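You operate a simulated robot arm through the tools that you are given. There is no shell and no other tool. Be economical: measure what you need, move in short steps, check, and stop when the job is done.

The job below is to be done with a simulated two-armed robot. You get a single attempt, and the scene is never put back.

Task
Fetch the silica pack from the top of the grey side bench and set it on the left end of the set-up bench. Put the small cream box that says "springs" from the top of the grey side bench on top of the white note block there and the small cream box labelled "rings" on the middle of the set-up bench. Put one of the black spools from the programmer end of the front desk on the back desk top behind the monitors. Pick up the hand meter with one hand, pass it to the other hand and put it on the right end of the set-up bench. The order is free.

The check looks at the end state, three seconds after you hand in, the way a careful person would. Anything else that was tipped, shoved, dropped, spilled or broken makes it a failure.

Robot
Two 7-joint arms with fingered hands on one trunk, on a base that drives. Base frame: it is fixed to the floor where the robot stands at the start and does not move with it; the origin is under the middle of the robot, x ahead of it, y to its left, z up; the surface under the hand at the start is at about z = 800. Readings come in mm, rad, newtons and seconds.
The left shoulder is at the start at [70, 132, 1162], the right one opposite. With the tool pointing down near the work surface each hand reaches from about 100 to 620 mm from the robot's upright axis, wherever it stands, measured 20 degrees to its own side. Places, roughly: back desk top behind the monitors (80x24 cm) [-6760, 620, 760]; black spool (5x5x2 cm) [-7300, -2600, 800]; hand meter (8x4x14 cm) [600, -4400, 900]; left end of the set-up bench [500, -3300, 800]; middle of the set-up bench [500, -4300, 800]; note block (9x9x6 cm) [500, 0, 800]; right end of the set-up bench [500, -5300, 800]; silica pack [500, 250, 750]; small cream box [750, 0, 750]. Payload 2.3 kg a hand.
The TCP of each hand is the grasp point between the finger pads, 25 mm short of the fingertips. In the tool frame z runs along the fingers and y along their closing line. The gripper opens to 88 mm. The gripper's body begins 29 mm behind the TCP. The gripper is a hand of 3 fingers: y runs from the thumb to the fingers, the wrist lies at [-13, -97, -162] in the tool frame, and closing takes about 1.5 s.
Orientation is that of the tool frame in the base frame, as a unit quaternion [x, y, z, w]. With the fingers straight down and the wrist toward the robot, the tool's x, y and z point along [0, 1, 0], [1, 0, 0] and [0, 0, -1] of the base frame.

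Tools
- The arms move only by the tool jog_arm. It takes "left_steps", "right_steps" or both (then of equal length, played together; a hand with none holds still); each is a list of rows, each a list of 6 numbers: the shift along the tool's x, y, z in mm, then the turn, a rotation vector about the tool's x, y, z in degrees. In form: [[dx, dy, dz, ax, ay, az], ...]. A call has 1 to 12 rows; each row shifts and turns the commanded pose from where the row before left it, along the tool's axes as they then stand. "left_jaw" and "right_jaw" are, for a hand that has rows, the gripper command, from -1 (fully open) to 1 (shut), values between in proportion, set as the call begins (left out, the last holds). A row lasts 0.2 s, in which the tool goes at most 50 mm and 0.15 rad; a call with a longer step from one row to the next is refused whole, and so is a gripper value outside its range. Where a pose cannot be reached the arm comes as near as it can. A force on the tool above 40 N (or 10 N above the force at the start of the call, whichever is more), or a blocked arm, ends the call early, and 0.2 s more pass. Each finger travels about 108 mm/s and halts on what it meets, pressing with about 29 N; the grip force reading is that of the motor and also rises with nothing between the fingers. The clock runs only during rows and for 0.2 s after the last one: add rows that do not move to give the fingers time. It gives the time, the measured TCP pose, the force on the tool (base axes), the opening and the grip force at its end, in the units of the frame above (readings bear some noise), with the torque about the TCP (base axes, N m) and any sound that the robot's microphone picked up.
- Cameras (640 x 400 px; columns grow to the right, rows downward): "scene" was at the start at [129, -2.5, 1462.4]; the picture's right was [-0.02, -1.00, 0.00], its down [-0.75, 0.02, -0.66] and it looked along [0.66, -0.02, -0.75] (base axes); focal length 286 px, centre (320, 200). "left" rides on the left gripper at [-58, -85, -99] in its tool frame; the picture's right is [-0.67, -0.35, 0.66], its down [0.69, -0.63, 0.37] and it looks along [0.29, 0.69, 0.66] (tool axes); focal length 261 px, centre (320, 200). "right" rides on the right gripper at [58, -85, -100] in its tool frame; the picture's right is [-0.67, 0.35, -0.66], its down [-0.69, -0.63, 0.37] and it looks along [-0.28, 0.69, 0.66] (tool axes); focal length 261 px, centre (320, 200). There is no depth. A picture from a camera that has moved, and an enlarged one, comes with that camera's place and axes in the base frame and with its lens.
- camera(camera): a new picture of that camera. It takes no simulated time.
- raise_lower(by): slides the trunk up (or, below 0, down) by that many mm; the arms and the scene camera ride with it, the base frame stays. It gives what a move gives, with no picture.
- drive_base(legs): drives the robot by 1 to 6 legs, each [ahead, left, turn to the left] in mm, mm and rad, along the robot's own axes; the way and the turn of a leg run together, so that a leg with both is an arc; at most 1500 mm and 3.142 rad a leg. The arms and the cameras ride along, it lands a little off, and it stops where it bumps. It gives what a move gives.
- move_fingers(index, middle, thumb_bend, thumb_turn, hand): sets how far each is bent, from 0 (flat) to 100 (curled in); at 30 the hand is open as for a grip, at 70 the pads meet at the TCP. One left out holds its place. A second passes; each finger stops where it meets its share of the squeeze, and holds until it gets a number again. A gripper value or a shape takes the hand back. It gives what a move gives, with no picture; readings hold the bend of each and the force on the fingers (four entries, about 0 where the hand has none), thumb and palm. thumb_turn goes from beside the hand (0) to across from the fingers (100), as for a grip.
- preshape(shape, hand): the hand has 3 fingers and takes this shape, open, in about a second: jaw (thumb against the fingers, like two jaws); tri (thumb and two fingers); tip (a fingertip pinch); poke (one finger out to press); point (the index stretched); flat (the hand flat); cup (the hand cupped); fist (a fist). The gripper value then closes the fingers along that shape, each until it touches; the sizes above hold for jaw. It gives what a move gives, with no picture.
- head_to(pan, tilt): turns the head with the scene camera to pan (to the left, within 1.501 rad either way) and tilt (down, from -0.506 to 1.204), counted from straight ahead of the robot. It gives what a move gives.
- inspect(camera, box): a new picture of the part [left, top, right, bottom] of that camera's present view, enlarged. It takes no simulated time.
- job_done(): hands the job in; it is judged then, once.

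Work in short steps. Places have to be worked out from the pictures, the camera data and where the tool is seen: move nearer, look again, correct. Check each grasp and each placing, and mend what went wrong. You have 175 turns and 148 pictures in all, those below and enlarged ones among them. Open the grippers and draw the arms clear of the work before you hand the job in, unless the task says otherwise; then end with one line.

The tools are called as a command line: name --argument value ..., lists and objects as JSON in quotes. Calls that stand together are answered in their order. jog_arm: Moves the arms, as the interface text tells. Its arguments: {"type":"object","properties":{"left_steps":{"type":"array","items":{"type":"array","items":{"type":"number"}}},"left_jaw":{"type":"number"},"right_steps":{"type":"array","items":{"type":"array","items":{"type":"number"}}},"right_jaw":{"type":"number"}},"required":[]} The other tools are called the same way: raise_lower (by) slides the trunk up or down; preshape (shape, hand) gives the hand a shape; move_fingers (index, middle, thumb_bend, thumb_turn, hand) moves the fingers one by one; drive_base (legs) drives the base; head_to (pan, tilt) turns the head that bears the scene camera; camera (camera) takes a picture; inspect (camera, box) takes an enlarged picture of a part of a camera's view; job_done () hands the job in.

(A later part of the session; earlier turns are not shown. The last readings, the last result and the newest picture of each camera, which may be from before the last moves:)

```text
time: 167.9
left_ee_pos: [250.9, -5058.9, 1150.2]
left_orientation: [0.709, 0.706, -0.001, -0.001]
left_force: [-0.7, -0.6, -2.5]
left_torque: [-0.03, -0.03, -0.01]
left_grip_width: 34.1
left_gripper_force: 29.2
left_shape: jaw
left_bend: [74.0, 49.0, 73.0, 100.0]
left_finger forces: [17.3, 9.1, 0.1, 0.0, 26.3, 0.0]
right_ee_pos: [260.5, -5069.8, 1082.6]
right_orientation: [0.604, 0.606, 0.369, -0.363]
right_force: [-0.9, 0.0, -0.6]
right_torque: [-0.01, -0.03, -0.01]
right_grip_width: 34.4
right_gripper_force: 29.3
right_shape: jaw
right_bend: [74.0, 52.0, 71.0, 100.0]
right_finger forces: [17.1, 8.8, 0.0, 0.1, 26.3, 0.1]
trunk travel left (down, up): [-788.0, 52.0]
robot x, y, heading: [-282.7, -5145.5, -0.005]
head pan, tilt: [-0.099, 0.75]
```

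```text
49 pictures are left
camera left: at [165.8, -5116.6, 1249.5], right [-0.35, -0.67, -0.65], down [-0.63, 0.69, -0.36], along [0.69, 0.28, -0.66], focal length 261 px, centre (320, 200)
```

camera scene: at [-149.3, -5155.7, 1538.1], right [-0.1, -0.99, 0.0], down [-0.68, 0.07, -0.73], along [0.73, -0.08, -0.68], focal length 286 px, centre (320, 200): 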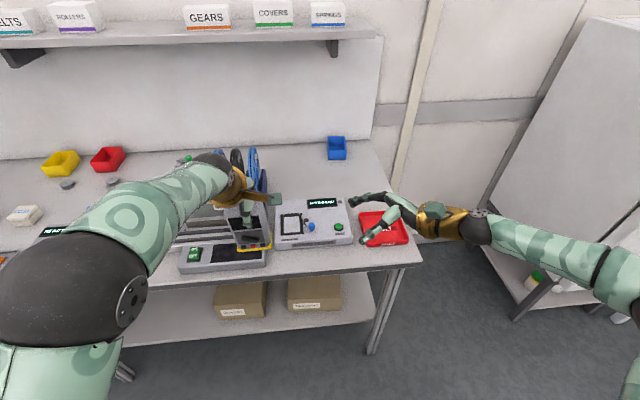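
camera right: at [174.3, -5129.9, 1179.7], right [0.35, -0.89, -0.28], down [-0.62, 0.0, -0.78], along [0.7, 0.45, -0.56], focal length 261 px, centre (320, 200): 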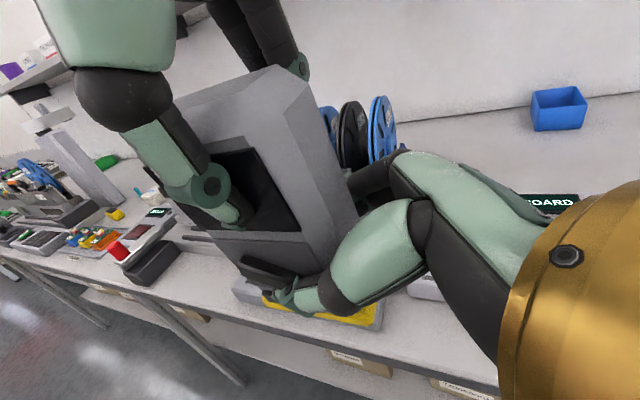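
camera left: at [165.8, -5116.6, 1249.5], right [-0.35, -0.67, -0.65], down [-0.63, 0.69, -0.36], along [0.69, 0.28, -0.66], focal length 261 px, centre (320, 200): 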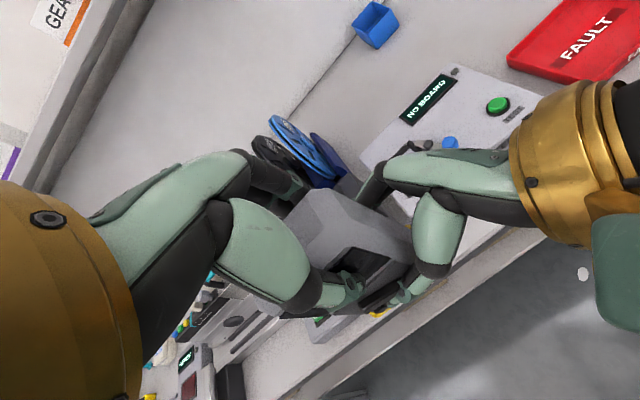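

Right hand grips at 34.4 mm. Now I open the left hand and lift it clear.

jog_arm --left_steps '[[0, 0, 0, 0, 0, 0], [0, 0, 0, 0, 0, 0], [0, 0, 0, 0, 0, 0], [0, 0, 0, 0, 0, 0], [0, 0, 0, 0, 0, 0]]' --left_jaw -1

camera --camera "left"

jog_arm --left_steps '[[0, 0, -15, 0, 0, 0], [0, 0, -35, 0, 0, 0], [10, 0, -40, 0, 0, 0], [35, 0, -10, 0, 0, 0], [35, 0, 0, 0, 0, 0], [35, 0, 0, 0, 0, 0], [0, 0, 0, 0, 0, 0]]'

camera --camera "scene"

```text
time: 169.1
left_ee_pos: [250.8, -5058.9, 1149.2]
left_orientation: [0.708, 0.706, -0.001, -0.002]
left_force: [-1.4, -0.3, 0.2]
left_torque: [0.0, 0.01, -0.02]
left_grip_width: 87.6
left_gripper_force: 0.1
left_shape: jaw
left_bend: [30.0, 30.0, 30.0, 98.0]
left_finger forces: [0.1, 0.0, 0.1, 0.0, 0.0, 0.0]
right_ee_pos: [259.9, -5069.6, 1081.4]
right_orientation: [0.605, 0.606, 0.368, -0.363]
right_force: [0.0, -1.0, 0.0]
right_torque: [-0.05, 0.01, -0.02]
right_grip_width: 34.6
right_gripper_force: 29.4
right_shape: jaw
right_bend: [74.0, 51.0, 71.0, 100.0]
right_finger forces: [17.3, 10.3, 0.0, 0.0, 27.9, 0.0]
trunk travel left (down, up): [-788.0, 52.0]
robot x, y, heading: [-287.0, -5145.9, -0.005]
head pan, tilt: [-0.099, 0.75]
```

```text
48 pictures are left
camera left: at [165.8, -5116.6, 1249.5], right [-0.35, -0.67, -0.65], down [-0.63, 0.69, -0.36], along [0.69, 0.28, -0.66], focal length 261 px, centre (320, 200)
```

left: 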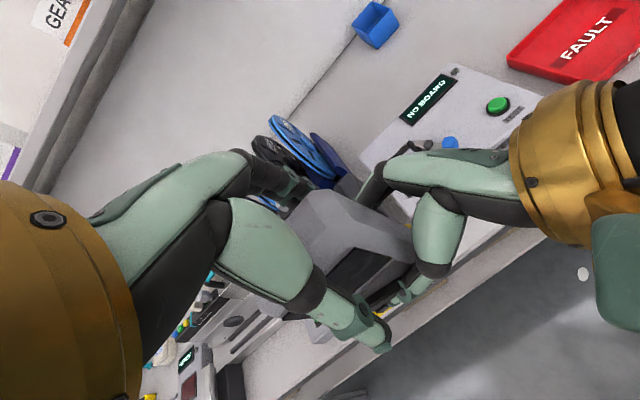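

```text
time: 170.7
left_ee_pos: [252.5, -4945.4, 1251.4]
left_orientation: [0.708, 0.706, 0.0, 0.0]
left_force: [0.0, -0.7, -0.2]
left_torque: [-0.02, -0.03, 0.03]
left_grip_width: 88.0
left_gripper_force: 0.1
left_shape: jaw
left_bend: [30.0, 30.0, 30.0, 98.0]
left_finger forces: [0.1, 0.0, 0.0, 0.0, 0.0, 0.1]
right_ee_pos: [258.3, -5070.0, 1081.7]
right_orientation: [0.605, 0.606, 0.368, -0.363]
right_force: [-0.6, -0.3, -0.4]
right_torque: [-0.04, -0.01, 0.01]
right_grip_width: 34.1
right_gripper_force: 29.1
right_shape: jaw
right_bend: [74.0, 51.0, 71.0, 100.0]
right_finger forces: [17.4, 10.3, 0.1, 0.0, 27.8, 0.1]
trunk travel left (down, up): [-788.0, 52.0]
robot x, y, heading: [-284.5, -5142.4, -0.0]
head pan, tilt: [-0.099, 0.75]
```

```text
47 pictures are left
camera scene: at [-149.2, -5156.3, 1538.1], right [-0.1, -0.99, 0.0], down [-0.68, 0.07, -0.73], along [0.73, -0.08, -0.68], focal length 286 px, centre (320, 200)
```

scene: 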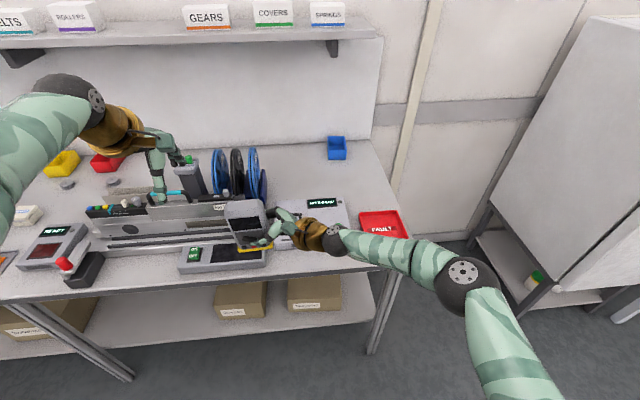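

The right hand holds the meter alone, upright. I retract the left arm a bit, then drive in toward the right end.

jog_arm --left_steps '[[0, -25, 0, 0, 0, 0], [0, -25, 0, 0, 0, 0], [0, -25, 0, 0, 0, 0], [0, 0, 0, 0, 0, 0]]'

drive_base --legs '[[0, -185, 0], [345, 0, 0]]'

head_to --pan 0.0 --tilt 1.0

camera --camera "scene"

```text
time: 171.7
left_ee_pos: [174.8, -4943.8, 1250.1]
left_orientation: [0.708, 0.706, 0.0, -0.001]
left_force: [-0.7, 0.5, 0.3]
left_torque: [-0.03, 0.01, -0.01]
left_grip_width: 87.5
left_gripper_force: 0.1
left_shape: jaw
left_bend: [30.0, 30.0, 30.0, 98.0]
left_finger forces: [0.0, 0.0, 0.1, 0.0, 0.1, 0.0]
right_ee_pos: [259.6, -5071.0, 1081.6]
right_orientation: [0.605, 0.607, 0.367, -0.362]
right_force: [0.4, -0.1, 0.4]
right_torque: [-0.09, 0.01, 0.0]
right_grip_width: 34.4
right_gripper_force: 28.9
right_shape: jaw
right_bend: [74.0, 51.0, 71.0, 100.0]
right_finger forces: [17.3, 10.2, 0.1, 0.1, 27.9, 0.0]
trunk travel left (down, up): [-788.0, 52.0]
robot x, y, heading: [-284.7, -5144.0, -0.007]
head pan, tilt: [-0.099, 0.75]
```

```text
time: 175.1
left_ee_pos: [515.5, -5127.2, 1250.0]
left_orientation: [0.707, 0.707, 0.001, 0.0]
left_force: [-0.4, 0.2, -0.2]
left_torque: [0.02, 0.0, 0.0]
left_grip_width: 87.8
left_gripper_force: 0.0
left_shape: jaw
left_bend: [30.0, 30.0, 30.0, 98.0]
left_finger forces: [0.0, 0.0, 0.1, 0.1, 0.0, 0.1]
right_ee_pos: [602.4, -5254.0, 1083.4]
right_orientation: [0.602, 0.608, 0.369, -0.363]
right_force: [-0.8, -0.2, -2.8]
right_torque: [-0.03, -0.03, 0.02]
right_grip_width: 34.2
right_gripper_force: 28.6
right_shape: jaw
right_bend: [74.0, 51.0, 71.0, 100.0]
right_finger forces: [17.3, 10.3, 0.0, 0.0, 27.9, 0.0]
trunk travel left (down, up): [-788.0, 52.0]
robot x, y, heading: [64.1, -5330.4, -0.006]
head pan, tilt: [-0.099, 0.75]
```

```text
time: 175.8
left_ee_pos: [520.1, -5128.5, 1249.6]
left_orientation: [0.707, 0.707, -0.001, -0.002]
left_force: [0.6, 0.4, 0.0]
left_torque: [-0.02, 0.0, 0.0]
left_grip_width: 87.9
left_gripper_force: 0.0
left_shape: jaw
left_bend: [30.0, 30.0, 30.0, 98.0]
left_finger forces: [0.0, 0.0, 0.1, 0.0, 0.0, 0.0]
right_ee_pos: [604.4, -5253.1, 1081.9]
right_orientation: [0.604, 0.608, 0.366, -0.363]
right_force: [0.9, 0.7, -3.1]
right_torque: [-0.09, -0.07, 0.02]
right_grip_width: 34.5
right_gripper_force: 28.6
right_shape: jaw
right_bend: [74.0, 51.0, 71.0, 100.0]
right_finger forces: [17.4, 10.3, 0.0, 0.0, 28.0, 0.1]
trunk travel left (down, up): [-788.0, 52.0]
robot x, y, heading: [63.2, -5333.7, -0.002]
head pan, tilt: [0.0, 1.0]
```

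```text
46 pictures are left
camera scene: at [183.2, -5332.9, 1519.0], right [0.0, -1.0, 0.0], down [-0.84, 0.0, -0.54], along [0.54, 0.0, -0.84], focal length 286 px, centre (320, 200)
```

scene: 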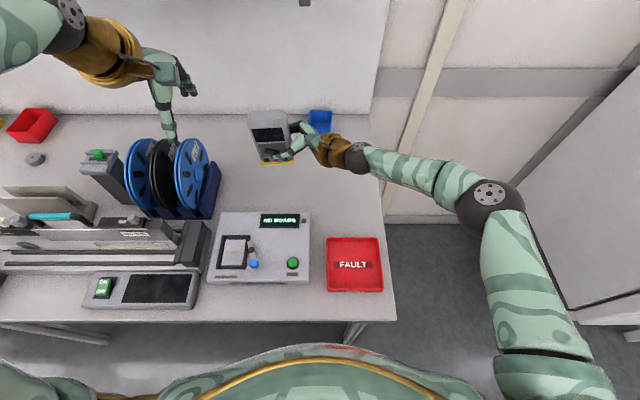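

A better free spot is behind the FAULT tray, ≈(605,−5385). I move the right hand there at height.

jog_arm --right_steps '[[-17, 1, -32, 0, 0, 0], [-17, 1, -32, 0, 0, 0], [-17, 1, -32, 0, 0, 0], [-17, 0, -31, 0, 0, 0], [0, 0, 0, 0, 0, 0]]'

raise_lower --by -150

camera --camera "scene"

camera --camera "right"

```text
time: 177.0
left_ee_pos: [518.9, -5128.4, 1250.2]
left_orientation: [0.707, 0.707, 0.0, -0.001]
left_force: [0.0, 0.1, 0.5]
left_torque: [0.01, -0.05, -0.04]
left_grip_width: 88.0
left_gripper_force: 0.1
left_shape: jaw
left_bend: [30.0, 30.0, 30.0, 98.0]
left_finger forces: [0.1, 0.0, 0.0, 0.0, 0.0, 0.0]
right_ee_pos: [608.3, -5398.0, 1082.9]
right_orientation: [0.603, 0.608, 0.366, -0.363]
right_force: [0.4, 0.1, -2.8]
right_torque: [-0.08, -0.05, 0.0]
right_grip_width: 34.1
right_gripper_force: 29.3
right_shape: jaw
right_bend: [74.0, 51.0, 71.0, 100.0]
right_finger forces: [17.1, 10.2, 0.0, 0.1, 27.7, 0.0]
trunk travel left (down, up): [-788.0, 52.0]
robot x, y, heading: [56.7, -5331.2, 0.001]
head pan, tilt: [0.0, 1.0]
```

```text
time: 178.8
left_ee_pos: [518.2, -5129.5, 1099.4]
left_orientation: [0.707, 0.707, -0.001, 0.0]
left_force: [-0.5, 0.1, 0.0]
left_torque: [0.0, 0.03, 0.01]
left_grip_width: 87.6
left_gripper_force: 0.1
left_shape: jaw
left_bend: [30.0, 30.0, 30.0, 98.0]
left_finger forces: [0.0, 0.0, 0.1, 0.0, 0.1, 0.1]
right_ee_pos: [609.8, -5397.4, 932.1]
right_orientation: [0.604, 0.607, 0.367, -0.364]
right_force: [-0.3, 0.5, -3.3]
right_torque: [-0.02, -0.01, -0.02]
right_grip_width: 34.2
right_gripper_force: 29.0
right_shape: jaw
right_bend: [74.0, 51.0, 71.0, 100.0]
right_finger forces: [17.2, 10.2, 0.0, 0.1, 27.7, 0.0]
trunk travel left (down, up): [-638.0, 202.0]
robot x, y, heading: [55.3, -5331.2, -0.002]
head pan, tilt: [0.0, 1.0]
```

```text
45 pictures are left
camera scene: at [182.6, -5333.3, 1369.0], right [0.0, -1.0, 0.0], down [-0.84, 0.0, -0.54], along [0.54, 0.0, -0.84], focal length 286 px, centre (320, 200)
```

scene: 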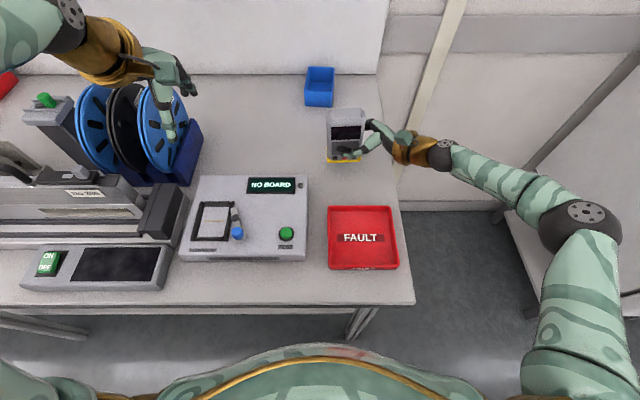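

```text
44 pictures are left
camera right: at [523.7, -5458.7, 1029.8], right [0.35, -0.89, -0.28], down [-0.62, 0.0, -0.78], along [0.7, 0.45, -0.56], focal length 261 px, centre (320, 200)
```

right: 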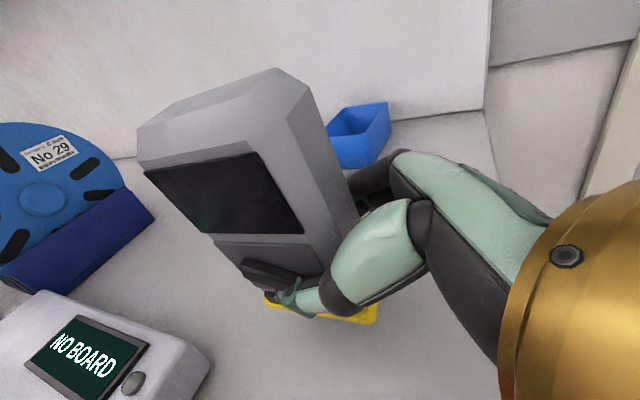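

Position good: meter is over the free spot, bottom ≈883. I lift the left hand away from the reels, then lower the trunk 30 mm.

jog_arm --left_steps '[[-15, 0, -40, 0, 0, 0], [-15, 0, -30, 0, 0, 0], [0, 0, 0, 0, 0, 0]]'

raise_lower --by -28

camera --camera "right"

```text
time: 179.6
left_ee_pos: [519.5, -5159.5, 1170.7]
left_orientation: [0.707, 0.707, -0.002, -0.001]
left_force: [0.0, 0.1, -0.1]
left_torque: [-0.01, 0.04, -0.01]
left_grip_width: 87.7
left_gripper_force: 0.0
left_shape: jaw
left_bend: [30.0, 30.0, 30.0, 98.0]
left_finger forces: [0.0, 0.0, 0.0, 0.0, 0.0, 0.0]
right_ee_pos: [609.2, -5398.2, 932.6]
right_orientation: [0.603, 0.608, 0.366, -0.363]
right_force: [0.8, 0.1, -2.6]
right_torque: [-0.01, -0.03, 0.0]
right_grip_width: 34.2
right_gripper_force: 28.8
right_shape: jaw
right_bend: [74.0, 51.0, 71.0, 100.0]
right_finger forces: [17.1, 10.2, 0.0, 0.0, 27.6, 0.1]
trunk travel left (down, up): [-638.0, 202.0]
robot x, y, heading: [58.9, -5329.8, 0.0]
head pan, tilt: [0.0, 1.0]
```

```text
time: 180.3
left_ee_pos: [519.6, -5159.3, 1143.4]
left_orientation: [0.707, 0.707, 0.0, 0.0]
left_force: [0.2, -0.2, 0.4]
left_torque: [0.02, 0.01, -0.03]
left_grip_width: 87.5
left_gripper_force: 0.0
left_shape: jaw
left_bend: [30.0, 30.0, 30.0, 98.0]
left_finger forces: [0.0, 0.1, 0.0, 0.0, 0.0, 0.0]
right_ee_pos: [608.9, -5398.1, 903.4]
right_orientation: [0.603, 0.608, 0.366, -0.364]
right_force: [-0.3, 0.2, -3.2]
right_torque: [-0.04, 0.0, -0.02]
right_grip_width: 34.3
right_gripper_force: 28.7
right_shape: jaw
right_bend: [74.0, 51.0, 71.0, 100.0]
right_finger forces: [17.2, 10.2, 0.0, 0.0, 27.8, 0.0]
trunk travel left (down, up): [-610.0, 230.0]
robot x, y, heading: [62.4, -5333.5, -0.003]
head pan, tilt: [0.0, 1.0]
```

```text
43 pictures are left
camera right: at [523.6, -5458.7, 1001.7], right [0.35, -0.89, -0.28], down [-0.62, 0.0, -0.78], along [0.7, 0.45, -0.56], focal length 261 px, centre (320, 200)
```

right: 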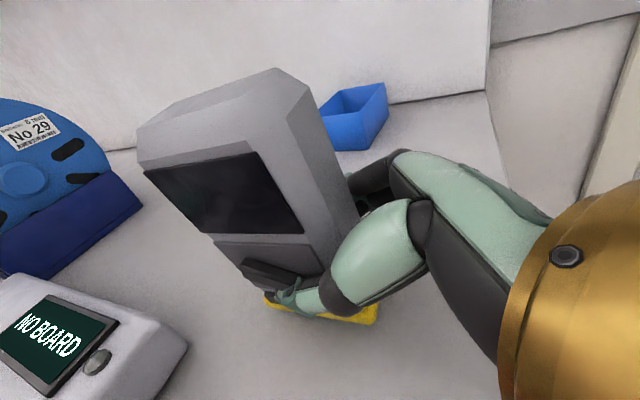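

Now ≈4 mm above. I lower in 1.5 mm steps along base z.

jog_arm --right_steps '[[-1.33, 0, 0.7, 0, 0, 0], [-1.33, 0, 0.7, 0, 0, 0], [0, 0, 0, 0, 0, 0]]'

jog_arm --right_steps '[[-1.33, 0, 0.7, 0, 0, 0], [0, 0, 0, 0, 0, 0]]'

```text
time: 181.1
left_ee_pos: [520.1, -5160.5, 1142.6]
left_orientation: [0.707, 0.707, -0.001, -0.001]
left_force: [0.8, -0.8, 0.4]
left_torque: [0.03, 0.04, -0.01]
left_grip_width: 87.7
left_gripper_force: 0.1
left_shape: jaw
left_bend: [30.0, 30.0, 30.0, 98.0]
left_finger forces: [0.1, 0.0, 0.0, 0.0, 0.0, 0.1]
right_ee_pos: [607.9, -5398.3, 900.9]
right_orientation: [0.603, 0.608, 0.367, -0.364]
right_force: [0.0, -0.9, -2.1]
right_torque: [-0.01, 0.03, 0.0]
right_grip_width: 34.2
right_gripper_force: 28.9
right_shape: jaw
right_bend: [74.0, 51.0, 71.0, 100.0]
right_finger forces: [17.5, 10.0, 0.1, 0.1, 27.7, 0.0]
trunk travel left (down, up): [-610.0, 230.0]
robot x, y, heading: [61.6, -5333.6, -0.001]
head pan, tilt: [0.0, 1.0]
```

```text
time: 181.7
left_ee_pos: [519.1, -5159.8, 1143.3]
left_orientation: [0.707, 0.707, -0.001, -0.001]
left_force: [0.2, 0.8, -0.9]
left_torque: [0.0, 0.01, 0.02]
left_grip_width: 87.7
left_gripper_force: 0.1
left_shape: jaw
left_bend: [30.0, 30.0, 30.0, 98.0]
left_finger forces: [0.0, 0.0, 0.0, 0.1, 0.0, 0.0]
right_ee_pos: [609.3, -5398.7, 900.6]
right_orientation: [0.603, 0.608, 0.367, -0.364]
right_force: [1.0, 0.3, -0.3]
right_torque: [0.0, 0.0, -0.04]
right_grip_width: 34.3
right_gripper_force: 29.0
right_shape: jaw
right_bend: [74.0, 52.0, 71.0, 100.0]
right_finger forces: [18.2, 9.2, 0.0, 0.0, 27.1, 0.0]
trunk travel left (down, up): [-610.0, 230.0]
robot x, y, heading: [58.4, -5333.0, -0.001]
head pan, tilt: [0.0, 1.0]
```

The carried weight is starting to be taken by the bench; one more step.

jog_arm --right_steps '[[-1.33, 0, 0.7, 0, 0, 0], [0, 0, 0, 0, 0, 0]]'

inspect --camera "scene" --box '[280, 60, 440, 220]'

```text
time: 182.3
left_ee_pos: [518.8, -5161.1, 1142.2]
left_orientation: [0.707, 0.707, -0.001, -0.001]
left_force: [-0.3, -0.1, 0.3]
left_torque: [-0.01, -0.01, 0.0]
left_grip_width: 87.7
left_gripper_force: 0.2
left_shape: jaw
left_bend: [30.0, 30.0, 30.0, 98.0]
left_finger forces: [0.1, 0.1, 0.0, 0.0, 0.1, 0.0]
right_ee_pos: [608.3, -5398.6, 898.7]
right_orientation: [0.604, 0.606, 0.367, -0.364]
right_force: [2.8, -0.5, 2.9]
right_torque: [0.09, 0.05, -0.02]
right_grip_width: 34.2
right_gripper_force: 28.8
right_shape: jaw
right_bend: [74.0, 52.0, 72.0, 100.0]
right_finger forces: [19.3, 8.8, 0.1, 0.0, 26.5, 0.1]
trunk travel left (down, up): [-610.0, 230.0]
robot x, y, heading: [64.5, -5333.7, -0.002]
head pan, tilt: [0.0, 1.0]
```

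```text
2.50 times, centred on (360, 140) of scene
camera zoom: at [181.7, -5333.6, 1341.1], right [0.0, -1.0, 0.0], down [-0.84, 0.0, -0.54], along [0.54, 0.0, -0.84], focal length 715 px, centre (220, 350)
```

zoom: 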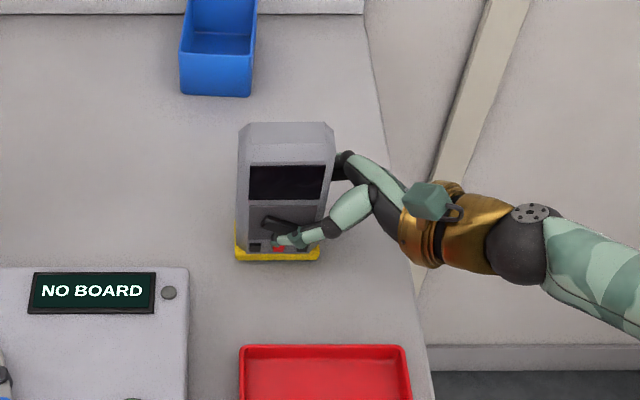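

Seated and upright. I open the right hand, then withdraw along its finger axis to the right.

jog_arm --right_steps '[[0, 0, 0, 0, 0, 0], [0, 0, 0, 0, 0, 0], [0, 0, 0, 0, 0, 0], [0, 0, 0, 0, 0, 0], [0, 0, 0, 0, 0, 0]]' --right_jaw -1

jog_arm --right_steps '[[0, 0, -15, 0, 0, 0], [0, 0, -25, 0, 0, 0], [0, 0, -35, 0, 0, 0], [0, 0, -35, 0, 0, 0], [0, 0, 0, 0, 0, 0]]'

inspect --camera "scene" --box '[240, 40, 480, 240]'

```text
time: 183.5
left_ee_pos: [518.7, -5160.8, 1141.1]
left_orientation: [0.707, 0.707, 0.0, 0.0]
left_force: [-0.5, -0.3, -0.3]
left_torque: [0.01, 0.0, 0.03]
left_grip_width: 87.7
left_gripper_force: 0.1
left_shape: jaw
left_bend: [30.0, 30.0, 30.0, 98.0]
left_finger forces: [0.0, 0.0, 0.0, 0.0, 0.0, 0.0]
right_ee_pos: [608.8, -5398.5, 898.6]
right_orientation: [0.603, 0.608, 0.367, -0.364]
right_force: [0.3, 0.3, 0.0]
right_torque: [0.01, 0.0, -0.01]
right_grip_width: 87.4
right_gripper_force: 0.1
right_shape: jaw
right_bend: [30.0, 30.0, 30.0, 98.0]
right_finger forces: [0.1, 0.0, 0.0, 0.1, 0.0, 0.1]
trunk travel left (down, up): [-610.0, 230.0]
robot x, y, heading: [65.0, -5333.7, -0.003]
head pan, tilt: [0.0, 1.0]
```

```text
time: 184.7
left_ee_pos: [518.6, -5160.4, 1142.7]
left_orientation: [0.707, 0.707, 0.0, 0.0]
left_force: [-0.3, 0.2, -0.4]
left_torque: [0.0, 0.02, -0.04]
left_grip_width: 87.7
left_gripper_force: 0.0
left_shape: jaw
left_bend: [30.0, 30.0, 30.0, 98.0]
left_finger forces: [0.0, 0.1, 0.0, 0.0, 0.0, 0.0]
right_ee_pos: [609.6, -5495.2, 949.8]
right_orientation: [0.603, 0.608, 0.366, -0.364]
right_force: [0.3, 1.3, -0.4]
right_torque: [0.03, 0.0, 0.02]
right_grip_width: 87.7
right_gripper_force: 0.0
right_shape: jaw
right_bend: [30.0, 30.0, 30.0, 98.0]
right_finger forces: [0.0, 0.0, 0.0, 0.0, 0.1, 0.0]
trunk travel left (down, up): [-610.0, 230.0]
robot x, y, heading: [58.8, -5329.9, -0.005]
head pan, tilt: [0.0, 1.0]
```

```text
2.00 times, centred on (360, 140) of scene
camera zoom: at [182.0, -5333.0, 1341.0], right [0.0, -1.0, 0.0], down [-0.84, 0.0, -0.54], along [0.54, 0.0, -0.84], focal length 572 px, centre (240, 320)
```

zoom: 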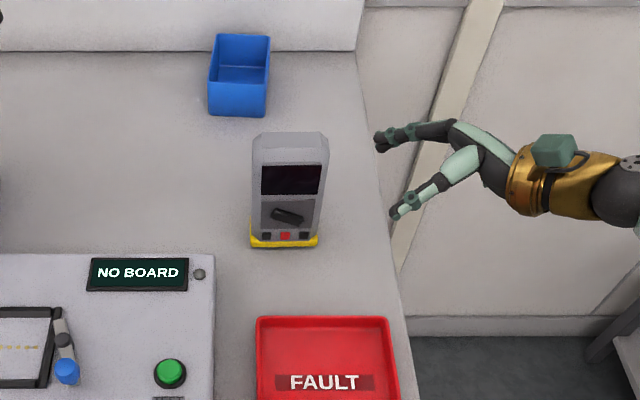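

The meter stands at the right end. I raise the trunk, turn the right hand back to pointing down, and back off.

raise_lower --by 180

drive_base --legs '[[-400, 0, 0]]'

jog_arm --right_steps '[[0, 0, 0, 0, -7.75, 0], [0, 0, 0, 0, -7.75, 0], [0, 0, 0, 0, -7.75, 0], [0, 0, 0, 0, -7.75, 0], [0, 0, 0, 0, -7.75, 0], [0, 0, 0, 0, -7.75, 0], [0, 0, 0, 0, -7.75, 0], [0, 0, 0, 0, -7.75, 0], [0, 0, 0, 0, 0, 0]]'

drive_base --legs '[[0, 0, 3.1]]'

head_to --pan 0.0 --tilt 0.35

camera --camera "scene"

```text
time: 186.7
left_ee_pos: [518.5, -5160.8, 1322.4]
left_orientation: [0.707, 0.707, -0.001, -0.001]
left_force: [0.7, 0.0, -0.5]
left_torque: [0.01, 0.0, 0.0]
left_grip_width: 87.7
left_gripper_force: 0.1
left_shape: jaw
left_bend: [30.0, 30.0, 30.0, 98.0]
left_finger forces: [0.1, 0.1, 0.0, 0.1, 0.0, 0.0]
right_ee_pos: [609.8, -5495.9, 1130.0]
right_orientation: [0.603, 0.608, 0.367, -0.364]
right_force: [-0.1, 0.7, 0.3]
right_torque: [-0.02, -0.01, -0.01]
right_grip_width: 87.8
right_gripper_force: 0.0
right_shape: jaw
right_bend: [30.0, 30.0, 30.0, 98.0]
right_finger forces: [0.1, 0.0, 0.0, 0.0, 0.1, 0.1]
trunk travel left (down, up): [-790.0, 50.0]
robot x, y, heading: [58.9, -5330.2, -0.002]
head pan, tilt: [0.0, 1.0]
```

```text
time: 189.2
left_ee_pos: [118.4, -5159.6, 1322.3]
left_orientation: [0.707, 0.707, -0.001, -0.001]
left_force: [0.2, -0.2, -0.3]
left_torque: [0.0, 0.0, 0.0]
left_grip_width: 87.8
left_gripper_force: 0.0
left_shape: jaw
left_bend: [30.0, 30.0, 30.0, 98.0]
left_finger forces: [0.1, 0.0, 0.1, 0.0, 0.0, 0.0]
right_ee_pos: [207.7, -5495.1, 1128.9]
right_orientation: [0.604, 0.607, 0.366, -0.364]
right_force: [0.5, -0.8, 0.2]
right_torque: [-0.02, -0.05, 0.02]
right_grip_width: 87.6
right_gripper_force: 0.0
right_shape: jaw
right_bend: [30.0, 30.0, 30.0, 98.0]
right_finger forces: [0.1, 0.1, 0.0, 0.0, 0.0, 0.0]
trunk travel left (down, up): [-790.0, 50.0]
robot x, y, heading: [-341.5, -5332.1, -0.008]
head pan, tilt: [0.0, 1.0]
```

```text
time: 191.2
left_ee_pos: [115.9, -5158.8, 1322.2]
left_orientation: [0.708, 0.707, 0.0, 0.0]
left_force: [0.5, 0.4, 0.4]
left_torque: [-0.03, 0.01, -0.01]
left_grip_width: 87.7
left_gripper_force: 0.1
left_shape: jaw
left_bend: [30.0, 30.0, 30.0, 98.0]
left_finger forces: [0.0, 0.0, 0.1, 0.0, 0.0, 0.0]
right_ee_pos: [206.1, -5494.7, 1128.8]
right_orientation: [0.707, 0.707, 0.003, 0.002]
right_force: [0.4, -0.1, 0.1]
right_torque: [0.05, 0.0, 0.0]
right_grip_width: 87.6
right_gripper_force: 0.0
right_shape: jaw
right_bend: [30.0, 30.0, 30.0, 98.0]
right_finger forces: [0.0, 0.0, 0.0, 0.0, 0.0, 0.0]
trunk travel left (down, up): [-790.0, 50.0]
robot x, y, heading: [-343.3, -5332.5, -0.008]
head pan, tilt: [0.0, 1.0]
```

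```text
time: 199.0
left_ee_pos: [-797.0, -5509.4, 1323.5]
left_orientation: [0.711, -0.703, 0.0, 0.0]
left_force: [-0.9, 0.0, -1.5]
left_torque: [0.03, 0.0, 0.01]
left_grip_width: 87.7
left_gripper_force: 0.0
left_shape: jaw
left_bend: [30.0, 30.0, 30.0, 98.0]
left_finger forces: [0.1, 0.0, 0.1, 0.1, 0.0, 0.1]
right_ee_pos: [-893.3, -5175.3, 1128.7]
right_orientation: [0.712, -0.702, -0.001, 0.003]
right_force: [-0.2, 0.8, 0.8]
right_torque: [-0.02, -0.02, -0.03]
right_grip_width: 87.5
right_gripper_force: 0.0
right_shape: jaw
right_bend: [30.0, 30.0, 30.0, 98.0]
right_finger forces: [0.1, 0.1, 0.1, 0.0, 0.0, 0.1]
trunk travel left (down, up): [-790.0, 50.0]
robot x, y, heading: [-341.3, -5331.8, -3.135]
head pan, tilt: [0.0, 1.0]
```

```text
time: 200.0
left_ee_pos: [-797.7, -5509.6, 1323.1]
left_orientation: [0.711, -0.703, 0.001, -0.001]
left_force: [0.5, 0.2, 0.3]
left_torque: [-0.04, -0.02, 0.0]
left_grip_width: 87.6
left_gripper_force: 0.0
left_shape: jaw
left_bend: [30.0, 30.0, 30.0, 98.0]
left_finger forces: [0.0, 0.0, 0.0, 0.0, 0.1, 0.0]
right_ee_pos: [-892.7, -5175.7, 1129.4]
right_orientation: [0.712, -0.703, -0.002, 0.004]
right_force: [-0.5, 0.5, 0.1]
right_torque: [-0.01, -0.02, -0.02]
right_grip_width: 87.8
right_gripper_force: 0.1
right_shape: jaw
right_bend: [30.0, 30.0, 30.0, 98.0]
right_finger forces: [0.0, 0.1, 0.0, 0.1, 0.1, 0.1]
trunk travel left (down, up): [-790.0, 50.0]
robot x, y, heading: [-343.7, -5332.6, -3.136]
head pan, tilt: [0.0, 0.351]
```

```text
40 pictures are left
camera scene: at [-485.7, -5333.8, 1575.8], right [-0.01, 1.0, 0.0], down [0.34, 0.0, -0.94], along [-0.94, -0.01, -0.34], focal length 286 px, centre (320, 200)
```

scene: 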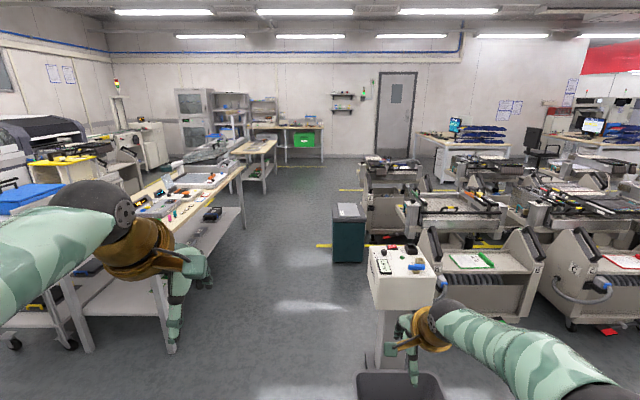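

The aisle along −x is clear around y≈−5650. I drive down it to about x≈−4600, keeping left of the pedestal and bin.

drive_base --legs '[[0, 330, 0.0], [1450, 0, 0], [1450, 0, 0], [1350, 0, 0]]'

head_to --pan -0.5 --tilt 0.3

camera --camera "scene"

```text
time: 222.1
left_ee_pos: [-5023.7, -5885.4, 1322.3]
left_orientation: [0.714, -0.7, 0.0, -0.001]
left_force: [0.3, -0.6, -0.3]
left_torque: [0.0, 0.04, 0.01]
left_grip_width: 87.8
left_gripper_force: 0.1
left_shape: jaw
left_bend: [30.0, 30.0, 30.0, 98.0]
left_finger forces: [0.0, 0.0, 0.0, 0.1, 0.2, 0.2]
right_ee_pos: [-5121.5, -5552.6, 1129.4]
right_orientation: [0.715, -0.7, -0.001, 0.003]
right_force: [0.0, -0.6, 0.3]
right_torque: [0.02, -0.01, 0.02]
right_grip_width: 87.5
right_gripper_force: 0.0
right_shape: jaw
right_bend: [30.0, 30.0, 30.0, 98.0]
right_finger forces: [0.0, 0.0, 0.1, 0.0, 0.0, 0.0]
trunk travel left (down, up): [-790.0, 50.0]
robot x, y, heading: [-4568.7, -5706.7, -3.126]
head pan, tilt: [0.0, 0.351]
```

```text
time: 223.0
left_ee_pos: [-5026.0, -5886.9, 1322.7]
left_orientation: [0.714, -0.701, 0.0, 0.0]
left_force: [0.3, 0.5, 1.2]
left_torque: [-0.02, 0.01, -0.03]
left_grip_width: 87.6
left_gripper_force: 0.1
left_shape: jaw
left_bend: [30.0, 30.0, 30.0, 98.0]
left_finger forces: [0.0, 0.0, 0.0, 0.1, 0.0, 0.0]
right_ee_pos: [-5122.5, -5552.5, 1128.4]
right_orientation: [0.714, -0.7, -0.001, 0.003]
right_force: [0.9, -0.5, 0.8]
right_torque: [0.03, 0.03, -0.05]
right_grip_width: 87.7
right_gripper_force: 0.1
right_shape: jaw
right_bend: [30.0, 30.0, 30.0, 98.0]
right_finger forces: [0.1, 0.0, 0.0, 0.0, 0.0, 0.0]
trunk travel left (down, up): [-790.0, 50.0]
robot x, y, heading: [-4573.0, -5705.8, -3.12]
head pan, tilt: [-0.499, 0.3]
```

```text
39 pictures are left
camera scene: at [-4703.9, -5663.4, 1580.5], right [0.46, 0.89, 0.0], down [0.26, -0.14, -0.96], along [-0.85, 0.44, -0.3], focal length 286 px, centre (320, 200)
```

scene: 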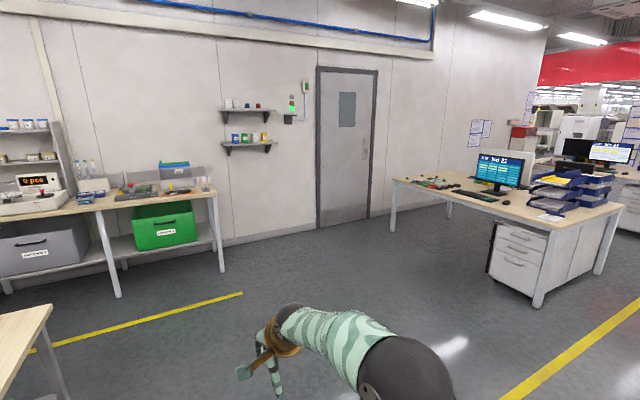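

The front desk is ahead right; its left end (x≈−7400) has small parts. I zoom in.

inspect --camera "scene" --box '[380, 140, 540, 240]'

```text
4.00 times, centred on (460, 190) of scene
camera zoom: at [-4703.9, -5663.4, 1580.5], right [0.46, 0.89, 0.0], down [0.26, -0.14, -0.96], along [-0.85, 0.44, -0.3], focal length 1145 px, centre (-240, 240)
```

zoom: 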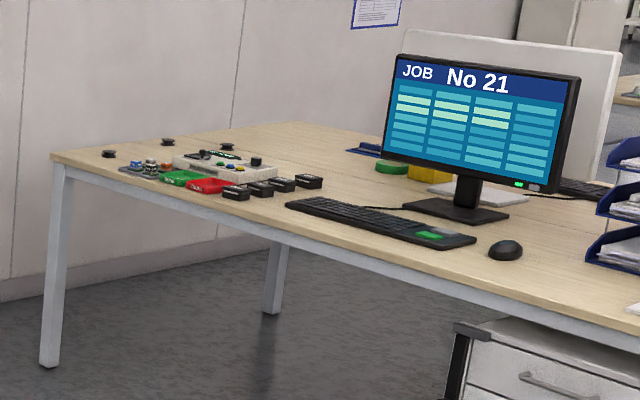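

Three black spools lie at the left end near (−7250,−2900). The floor on the diagonal is clear; I drive there and face the desk.

drive_base --legs '[[0, 0, -0.695], [1450, 0, 0], [1450, 0, 0], [250, 0, 0], [0, 0, -0.9]]'

head_to --pan 0.0 --tilt 0.6

camera --camera "scene"

```text
time: 242.4
left_ee_pos: [-7224.8, -3337.2, 1321.1]
left_orientation: [-0.024, 1.0, -0.001, 0.001]
left_force: [0.9, 0.1, -0.4]
left_torque: [-0.01, 0.0, 0.02]
left_grip_width: 87.8
left_gripper_force: 0.0
left_shape: jaw
left_bend: [30.0, 30.0, 30.0, 98.0]
left_finger forces: [0.0, 0.1, 0.1, 0.1, 0.0, 0.0]
right_ee_pos: [-6893.9, -3231.7, 1128.8]
right_orientation: [-0.025, 1.0, 0.003, -0.001]
right_force: [0.1, 0.3, 0.3]
right_torque: [-0.01, 0.01, 0.01]
right_grip_width: 87.5
right_gripper_force: 0.0
right_shape: jaw
right_bend: [30.0, 30.0, 30.0, 98.0]
right_finger forces: [0.0, 0.0, 0.1, 0.1, 0.1, 0.1]
trunk travel left (down, up): [-790.0, 50.0]
robot x, y, heading: [-7026.4, -3786.1, 1.617]
head pan, tilt: [-0.499, 0.3]
```

```text
time: 243.4
left_ee_pos: [-7223.7, -3337.4, 1323.2]
left_orientation: [-0.024, 1.0, -0.001, 0.0]
left_force: [1.0, 0.0, -0.7]
left_torque: [0.01, 0.01, 0.01]
left_grip_width: 87.6
left_gripper_force: 0.1
left_shape: jaw
left_bend: [30.0, 30.0, 30.0, 98.0]
left_finger forces: [0.0, 0.1, 0.1, 0.0, 0.0, 0.1]
right_ee_pos: [-6892.2, -3231.3, 1129.3]
right_orientation: [-0.025, 1.0, 0.003, -0.002]
right_force: [0.4, 0.3, 0.4]
right_torque: [-0.04, -0.01, -0.02]
right_grip_width: 87.9
right_gripper_force: 0.1
right_shape: jaw
right_bend: [30.0, 30.0, 30.0, 98.0]
right_finger forces: [0.1, 0.1, 0.0, 0.0, 0.0, 0.0]
trunk travel left (down, up): [-790.0, 50.0]
robot x, y, heading: [-7031.2, -3782.6, 1.613]
head pan, tilt: [0.0, 0.6]
```

```text
37 pictures are left
camera scene: at [-7035.8, -3648.2, 1553.1], right [1.0, 0.04, 0.0], down [0.03, -0.56, -0.83], along [-0.04, 0.82, -0.56], focal length 286 px, centre (320, 200)
```

scene: 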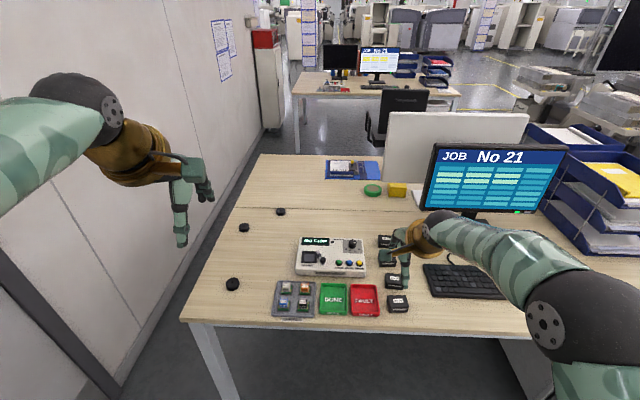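

Nearest spool ≈(−7358,−3038). I drive so it lies 20° left at ~520 mm and lower the trunk a little.

drive_base --legs '[[225, 150, -0.042]]'

head_to --pan 0.2 --tilt 1.0

camera --camera "scene"

camera --camera "left"

```text
time: 245.3
left_ee_pos: [-7358.7, -3110.5, 1323.9]
left_orientation: [-0.001, 1.0, 0.0, 0.001]
left_force: [0.2, 0.2, -0.1]
left_torque: [-0.03, 0.03, -0.01]
left_grip_width: 87.8
left_gripper_force: 0.0
left_shape: jaw
left_bend: [30.0, 30.0, 30.0, 98.0]
left_finger forces: [0.0, 0.1, 0.0, 0.0, 0.1, 0.0]
right_ee_pos: [-7023.8, -3017.7, 1129.4]
right_orientation: [-0.003, 1.0, 0.005, -0.001]
right_force: [-0.1, -0.4, 0.0]
right_torque: [0.02, 0.04, 0.01]
right_grip_width: 87.5
right_gripper_force: 0.1
right_shape: jaw
right_bend: [30.0, 30.0, 30.0, 98.0]
right_finger forces: [0.0, 0.1, 0.0, 0.1, 0.0, 0.0]
trunk travel left (down, up): [-790.0, 50.0]
robot x, y, heading: [-7183.4, -3565.2, 1.574]
head pan, tilt: [0.0, 0.6]
```

```text
time: 246.2
left_ee_pos: [-7360.3, -3106.9, 1322.9]
left_orientation: [-0.002, 1.0, -0.001, 0.0]
left_force: [-0.5, -0.9, 0.5]
left_torque: [-0.01, -0.04, -0.01]
left_grip_width: 87.5
left_gripper_force: 0.0
left_shape: jaw
left_bend: [30.0, 30.0, 30.0, 98.0]
left_finger forces: [0.0, 0.0, 0.1, 0.0, 0.1, 0.0]
right_ee_pos: [-7024.7, -3015.5, 1129.1]
right_orientation: [-0.004, 1.0, 0.003, -0.001]
right_force: [0.5, -0.5, -0.4]
right_torque: [0.0, 0.03, 0.03]
right_grip_width: 87.6
right_gripper_force: 0.2
right_shape: jaw
right_bend: [30.0, 30.0, 30.0, 98.0]
right_finger forces: [0.0, 0.0, 0.0, 0.0, 0.0, 0.0]
trunk travel left (down, up): [-790.0, 50.0]
robot x, y, heading: [-7183.5, -3563.4, 1.576]
head pan, tilt: [0.201, 1.0]
```

```text
36 pictures are left
camera scene: at [-7199.7, -3445.5, 1521.1], right [0.98, 0.2, 0.0], down [0.17, -0.82, -0.54], along [-0.11, 0.53, -0.84], focal length 286 px, centre (320, 200)
```

scene: 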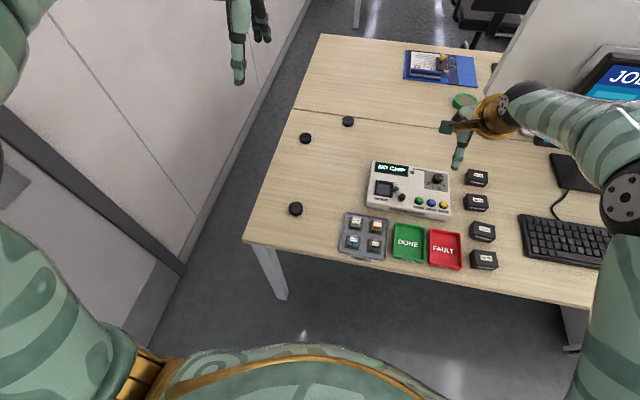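

```text
35 pictures are left
camera left: at [-7303.0, -3190.8, 1422.6], right [0.67, -0.35, -0.65], down [-0.68, -0.63, -0.37], along [-0.29, 0.69, -0.66], focal length 261 px, centre (320, 200)
```

left: 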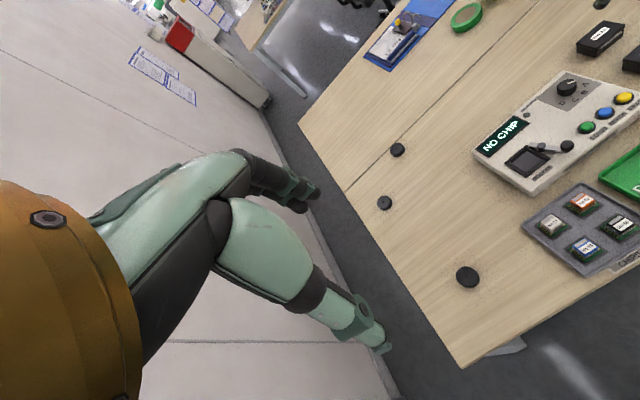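

Spool triangulates to (−7369,−3010), top z≈755 (desk ≈735). I lower the trunk 200 mm, then bring the left hand above it.

raise_lower --by -200

jog_arm --left_steps '[[5, 20, 20, 0, 0, 0], [5, 25, 35, 0, 0, 0], [0, 25, 40, 0, 0, 0], [0, 28, 40, 0, 0, 0], [0, 0, 45, 0, 0, 0], [0, 0, 45, 0, 0, 0], [0, 0, 45, 0, 0, 0], [0, 0, 35, 0, 0, 0], [0, 0, 0, 0, 0, 0]]'

camera --camera "left"

inspect --camera "scene" --box '[220, 100, 380, 240]'

```text
time: 248.3
left_ee_pos: [-7359.9, -3107.6, 1122.9]
left_orientation: [-0.003, 1.0, -0.001, 0.001]
left_force: [0.2, -0.4, -0.6]
left_torque: [-0.01, -0.01, 0.0]
left_grip_width: 87.5
left_gripper_force: 0.0
left_shape: jaw
left_bend: [30.0, 30.0, 30.0, 98.0]
left_finger forces: [0.0, 0.1, 0.0, 0.1, 0.0, 0.1]
right_ee_pos: [-7024.6, -3014.6, 928.5]
right_orientation: [-0.004, 1.0, 0.004, -0.001]
right_force: [-0.1, -0.5, -0.1]
right_torque: [-0.02, 0.04, 0.0]
right_grip_width: 87.5
right_gripper_force: 0.1
right_shape: jaw
right_bend: [30.0, 30.0, 30.0, 98.0]
right_finger forces: [0.1, 0.0, 0.0, 0.1, 0.0, 0.0]
trunk travel left (down, up): [-590.0, 250.0]
robot x, y, heading: [-7184.9, -3563.0, 1.576]
head pan, tilt: [0.201, 1.0]
```

```text
time: 250.3
left_ee_pos: [-7372.9, -3010.8, 816.5]
left_orientation: [-0.002, 1.0, 0.0, 0.0]
left_force: [0.0, 0.6, -0.5]
left_torque: [-0.02, 0.01, -0.01]
left_grip_width: 87.9
left_gripper_force: 0.1
left_shape: jaw
left_bend: [30.0, 30.0, 30.0, 98.0]
left_finger forces: [0.0, 0.0, 0.1, 0.1, 0.0, 0.0]
right_ee_pos: [-7025.1, -3016.2, 929.5]
right_orientation: [-0.004, 1.0, 0.004, -0.001]
right_force: [0.1, 0.4, 0.9]
right_torque: [-0.03, -0.03, 0.02]
right_grip_width: 87.7
right_gripper_force: 0.0
right_shape: jaw
right_bend: [30.0, 30.0, 30.0, 98.0]
right_finger forces: [0.1, 0.0, 0.0, 0.1, 0.0, 0.0]
trunk travel left (down, up): [-590.0, 250.0]
robot x, y, heading: [-7182.2, -3561.5, 1.578]
head pan, tilt: [0.201, 1.0]
```

```text
34 pictures are left
camera left: at [-7315.0, -3094.7, 916.8], right [0.67, -0.35, -0.65], down [-0.68, -0.63, -0.37], along [-0.29, 0.69, -0.66], focal length 261 px, centre (320, 200)
```

left: 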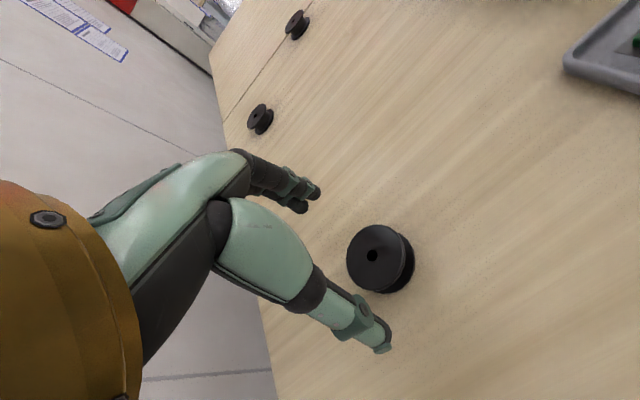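

```text
2.86 times, centred on (300, 170) of scene
camera zoom: at [-7199.3, -3446.4, 1321.1], right [0.98, 0.2, 0.0], down [0.17, -0.82, -0.54], along [-0.11, 0.53, -0.84], focal length 818 px, centre (377, 286)
```

zoom: 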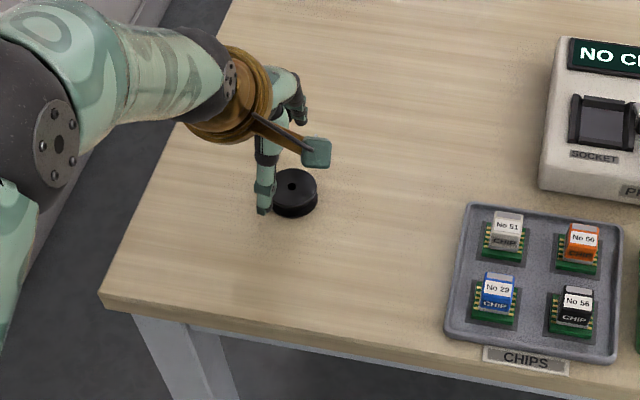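

Spool centre (−7371,−3003). Shift 8 mm and descend to z≈772, then look.

jog_arm --left_steps '[[-1, 8, 15, 0, 0, 0], [0, 0, 20, 0, 0, 0], [0, 0, 10, 0, 0, 0], [0, 0, 0, 0, 0, 0]]'

camera --camera "left"

```text
time: 251.3
left_ee_pos: [-7370.8, -3002.6, 774.3]
left_orientation: [-0.002, 1.0, 0.002, -0.001]
left_force: [-0.1, -1.3, 7.8]
left_torque: [0.42, 0.02, 0.02]
left_grip_width: 87.5
left_gripper_force: 0.0
left_shape: jaw
left_bend: [30.0, 30.0, 30.0, 98.0]
left_finger forces: [0.0, 7.9, 0.0, 0.0, 0.1, 0.1]
right_ee_pos: [-7025.6, -3017.3, 931.1]
right_orientation: [-0.004, 1.0, 0.004, -0.002]
right_force: [0.2, -0.2, -0.1]
right_torque: [0.03, 0.01, 0.02]
right_grip_width: 87.3
right_gripper_force: 0.1
right_shape: jaw
right_bend: [30.0, 30.0, 30.0, 98.0]
right_finger forces: [0.0, 0.1, 0.0, 0.0, 0.0, 0.0]
trunk travel left (down, up): [-590.0, 250.0]
robot x, y, heading: [-7187.0, -3567.2, 1.573]
head pan, tilt: [0.201, 1.0]
```

```text
32 pictures are left
camera left: at [-7313.0, -3087.3, 873.7], right [0.67, -0.34, -0.66], down [-0.68, -0.63, -0.37], along [-0.29, 0.7, -0.66], focal length 261 px, centre (320, 200)
```

left: 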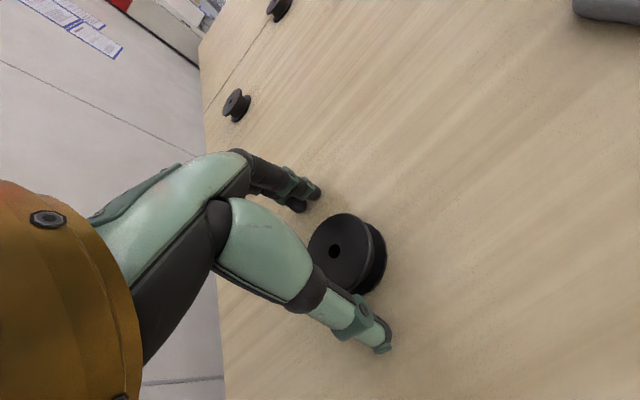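

The fingertips touch the desk at TCP 774, so desk ≈750, and with that the spool is at ≈(−7365,−3011). Raise 3 mm, shift, close.

jog_arm --left_steps '[[0, 0, -3, 0, 0, 0], [-5, -8, 0, 0, 0, 0], [0, 0, 0, 0, 0, 0]]'

jog_arm --left_steps '[[0, 0, 0, 0, 0, 0], [0, 0, 0, 0, 0, 0], [0, 0, 0, 0, 0, 0], [0, 0, 0, 0, 0, 0], [0, 0, 0, 0, 0, 0], [0, 0, 0, 0, 0, 0], [0, 0, 0, 0, 0, 0], [0, 0, 0, 0, 0, 0]]' --left_jaw 1

jog_arm --left_steps '[[0, 0, -15, 0, 0, 0], [0, 0, -35, 0, 0, 0], [0, 0, -40, 0, 0, 0], [0, 0, 0, 0, 0, 0]]'

camera --camera "left"

```text
time: 252.1
left_ee_pos: [-7364.6, -3009.8, 776.8]
left_orientation: [-0.001, 1.0, -0.001, -0.001]
left_force: [0.4, -0.1, -0.2]
left_torque: [0.03, 0.04, 0.01]
left_grip_width: 87.8
left_gripper_force: 0.0
left_shape: jaw
left_bend: [30.0, 30.0, 30.0, 98.0]
left_finger forces: [0.0, 0.0, 0.1, 0.0, 0.1, 0.0]
right_ee_pos: [-7025.4, -3015.4, 928.6]
right_orientation: [-0.005, 1.0, 0.003, -0.001]
right_force: [-0.6, 0.2, -1.5]
right_torque: [0.01, -0.01, 0.0]
right_grip_width: 87.6
right_gripper_force: 0.1
right_shape: jaw
right_bend: [30.0, 30.0, 30.0, 98.0]
right_finger forces: [0.0, 0.1, 0.1, 0.1, 0.0, 0.0]
trunk travel left (down, up): [-590.0, 250.0]
robot x, y, heading: [-7183.8, -3561.6, 1.57]
head pan, tilt: [0.201, 1.0]
```

```text
time: 253.9
left_ee_pos: [-7364.0, -3010.1, 776.3]
left_orientation: [-0.002, 1.0, -0.001, 0.0]
left_force: [0.2, 1.0, 0.0]
left_torque: [-0.03, 0.03, 0.02]
left_grip_width: 36.5
left_gripper_force: 29.9
left_shape: jaw
left_bend: [74.0, 48.0, 72.0, 100.0]
left_finger forces: [16.7, 9.5, 0.0, 0.0, 26.0, 0.0]
right_ee_pos: [-7025.1, -3014.9, 929.5]
right_orientation: [-0.004, 1.0, 0.004, -0.002]
right_force: [0.0, 0.4, -0.6]
right_torque: [-0.01, 0.01, -0.01]
right_grip_width: 87.6
right_gripper_force: 0.1
right_shape: jaw
right_bend: [30.0, 30.0, 30.0, 98.0]
right_finger forces: [0.1, 0.0, 0.1, 0.0, 0.0, 0.0]
trunk travel left (down, up): [-590.0, 250.0]
robot x, y, heading: [-7185.6, -3563.7, 1.572]
head pan, tilt: [0.201, 1.0]
```

```text
time: 254.9
left_ee_pos: [-7362.4, -3009.0, 865.5]
left_orientation: [-0.002, 1.0, -0.001, 0.0]
left_force: [0.4, 0.5, -0.1]
left_torque: [-0.01, 0.02, -0.02]
left_grip_width: 36.5
left_gripper_force: 29.0
left_shape: jaw
left_bend: [74.0, 48.0, 72.0, 100.0]
left_finger forces: [16.9, 9.5, 0.0, 0.0, 25.9, 0.1]
right_ee_pos: [-7025.4, -3014.6, 927.6]
right_orientation: [-0.003, 1.0, 0.003, -0.001]
right_force: [-0.8, -0.8, 0.1]
right_torque: [-0.02, -0.01, 0.02]
right_grip_width: 87.8
right_gripper_force: 0.0
right_shape: jaw
right_bend: [30.0, 30.0, 30.0, 98.0]
right_finger forces: [0.0, 0.1, 0.1, 0.0, 0.0, 0.1]
trunk travel left (down, up): [-590.0, 250.0]
robot x, y, heading: [-7185.5, -3564.4, 1.572]
head pan, tilt: [0.201, 1.0]
```

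```text
31 pictures are left
camera left: at [-7306.1, -3092.7, 965.8], right [0.67, -0.35, -0.65], down [-0.68, -0.63, -0.36], along [-0.29, 0.69, -0.66], focal length 261 px, centre (320, 200)
```

left: 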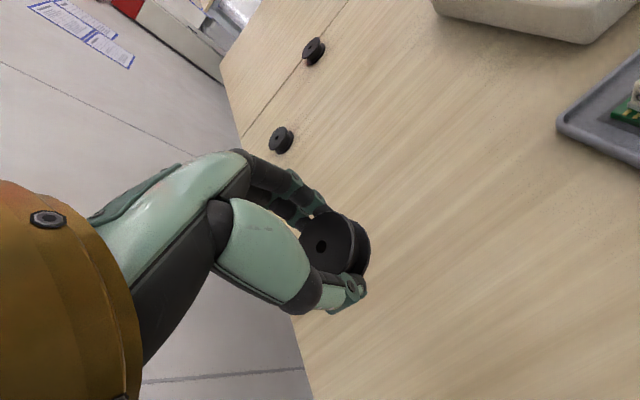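

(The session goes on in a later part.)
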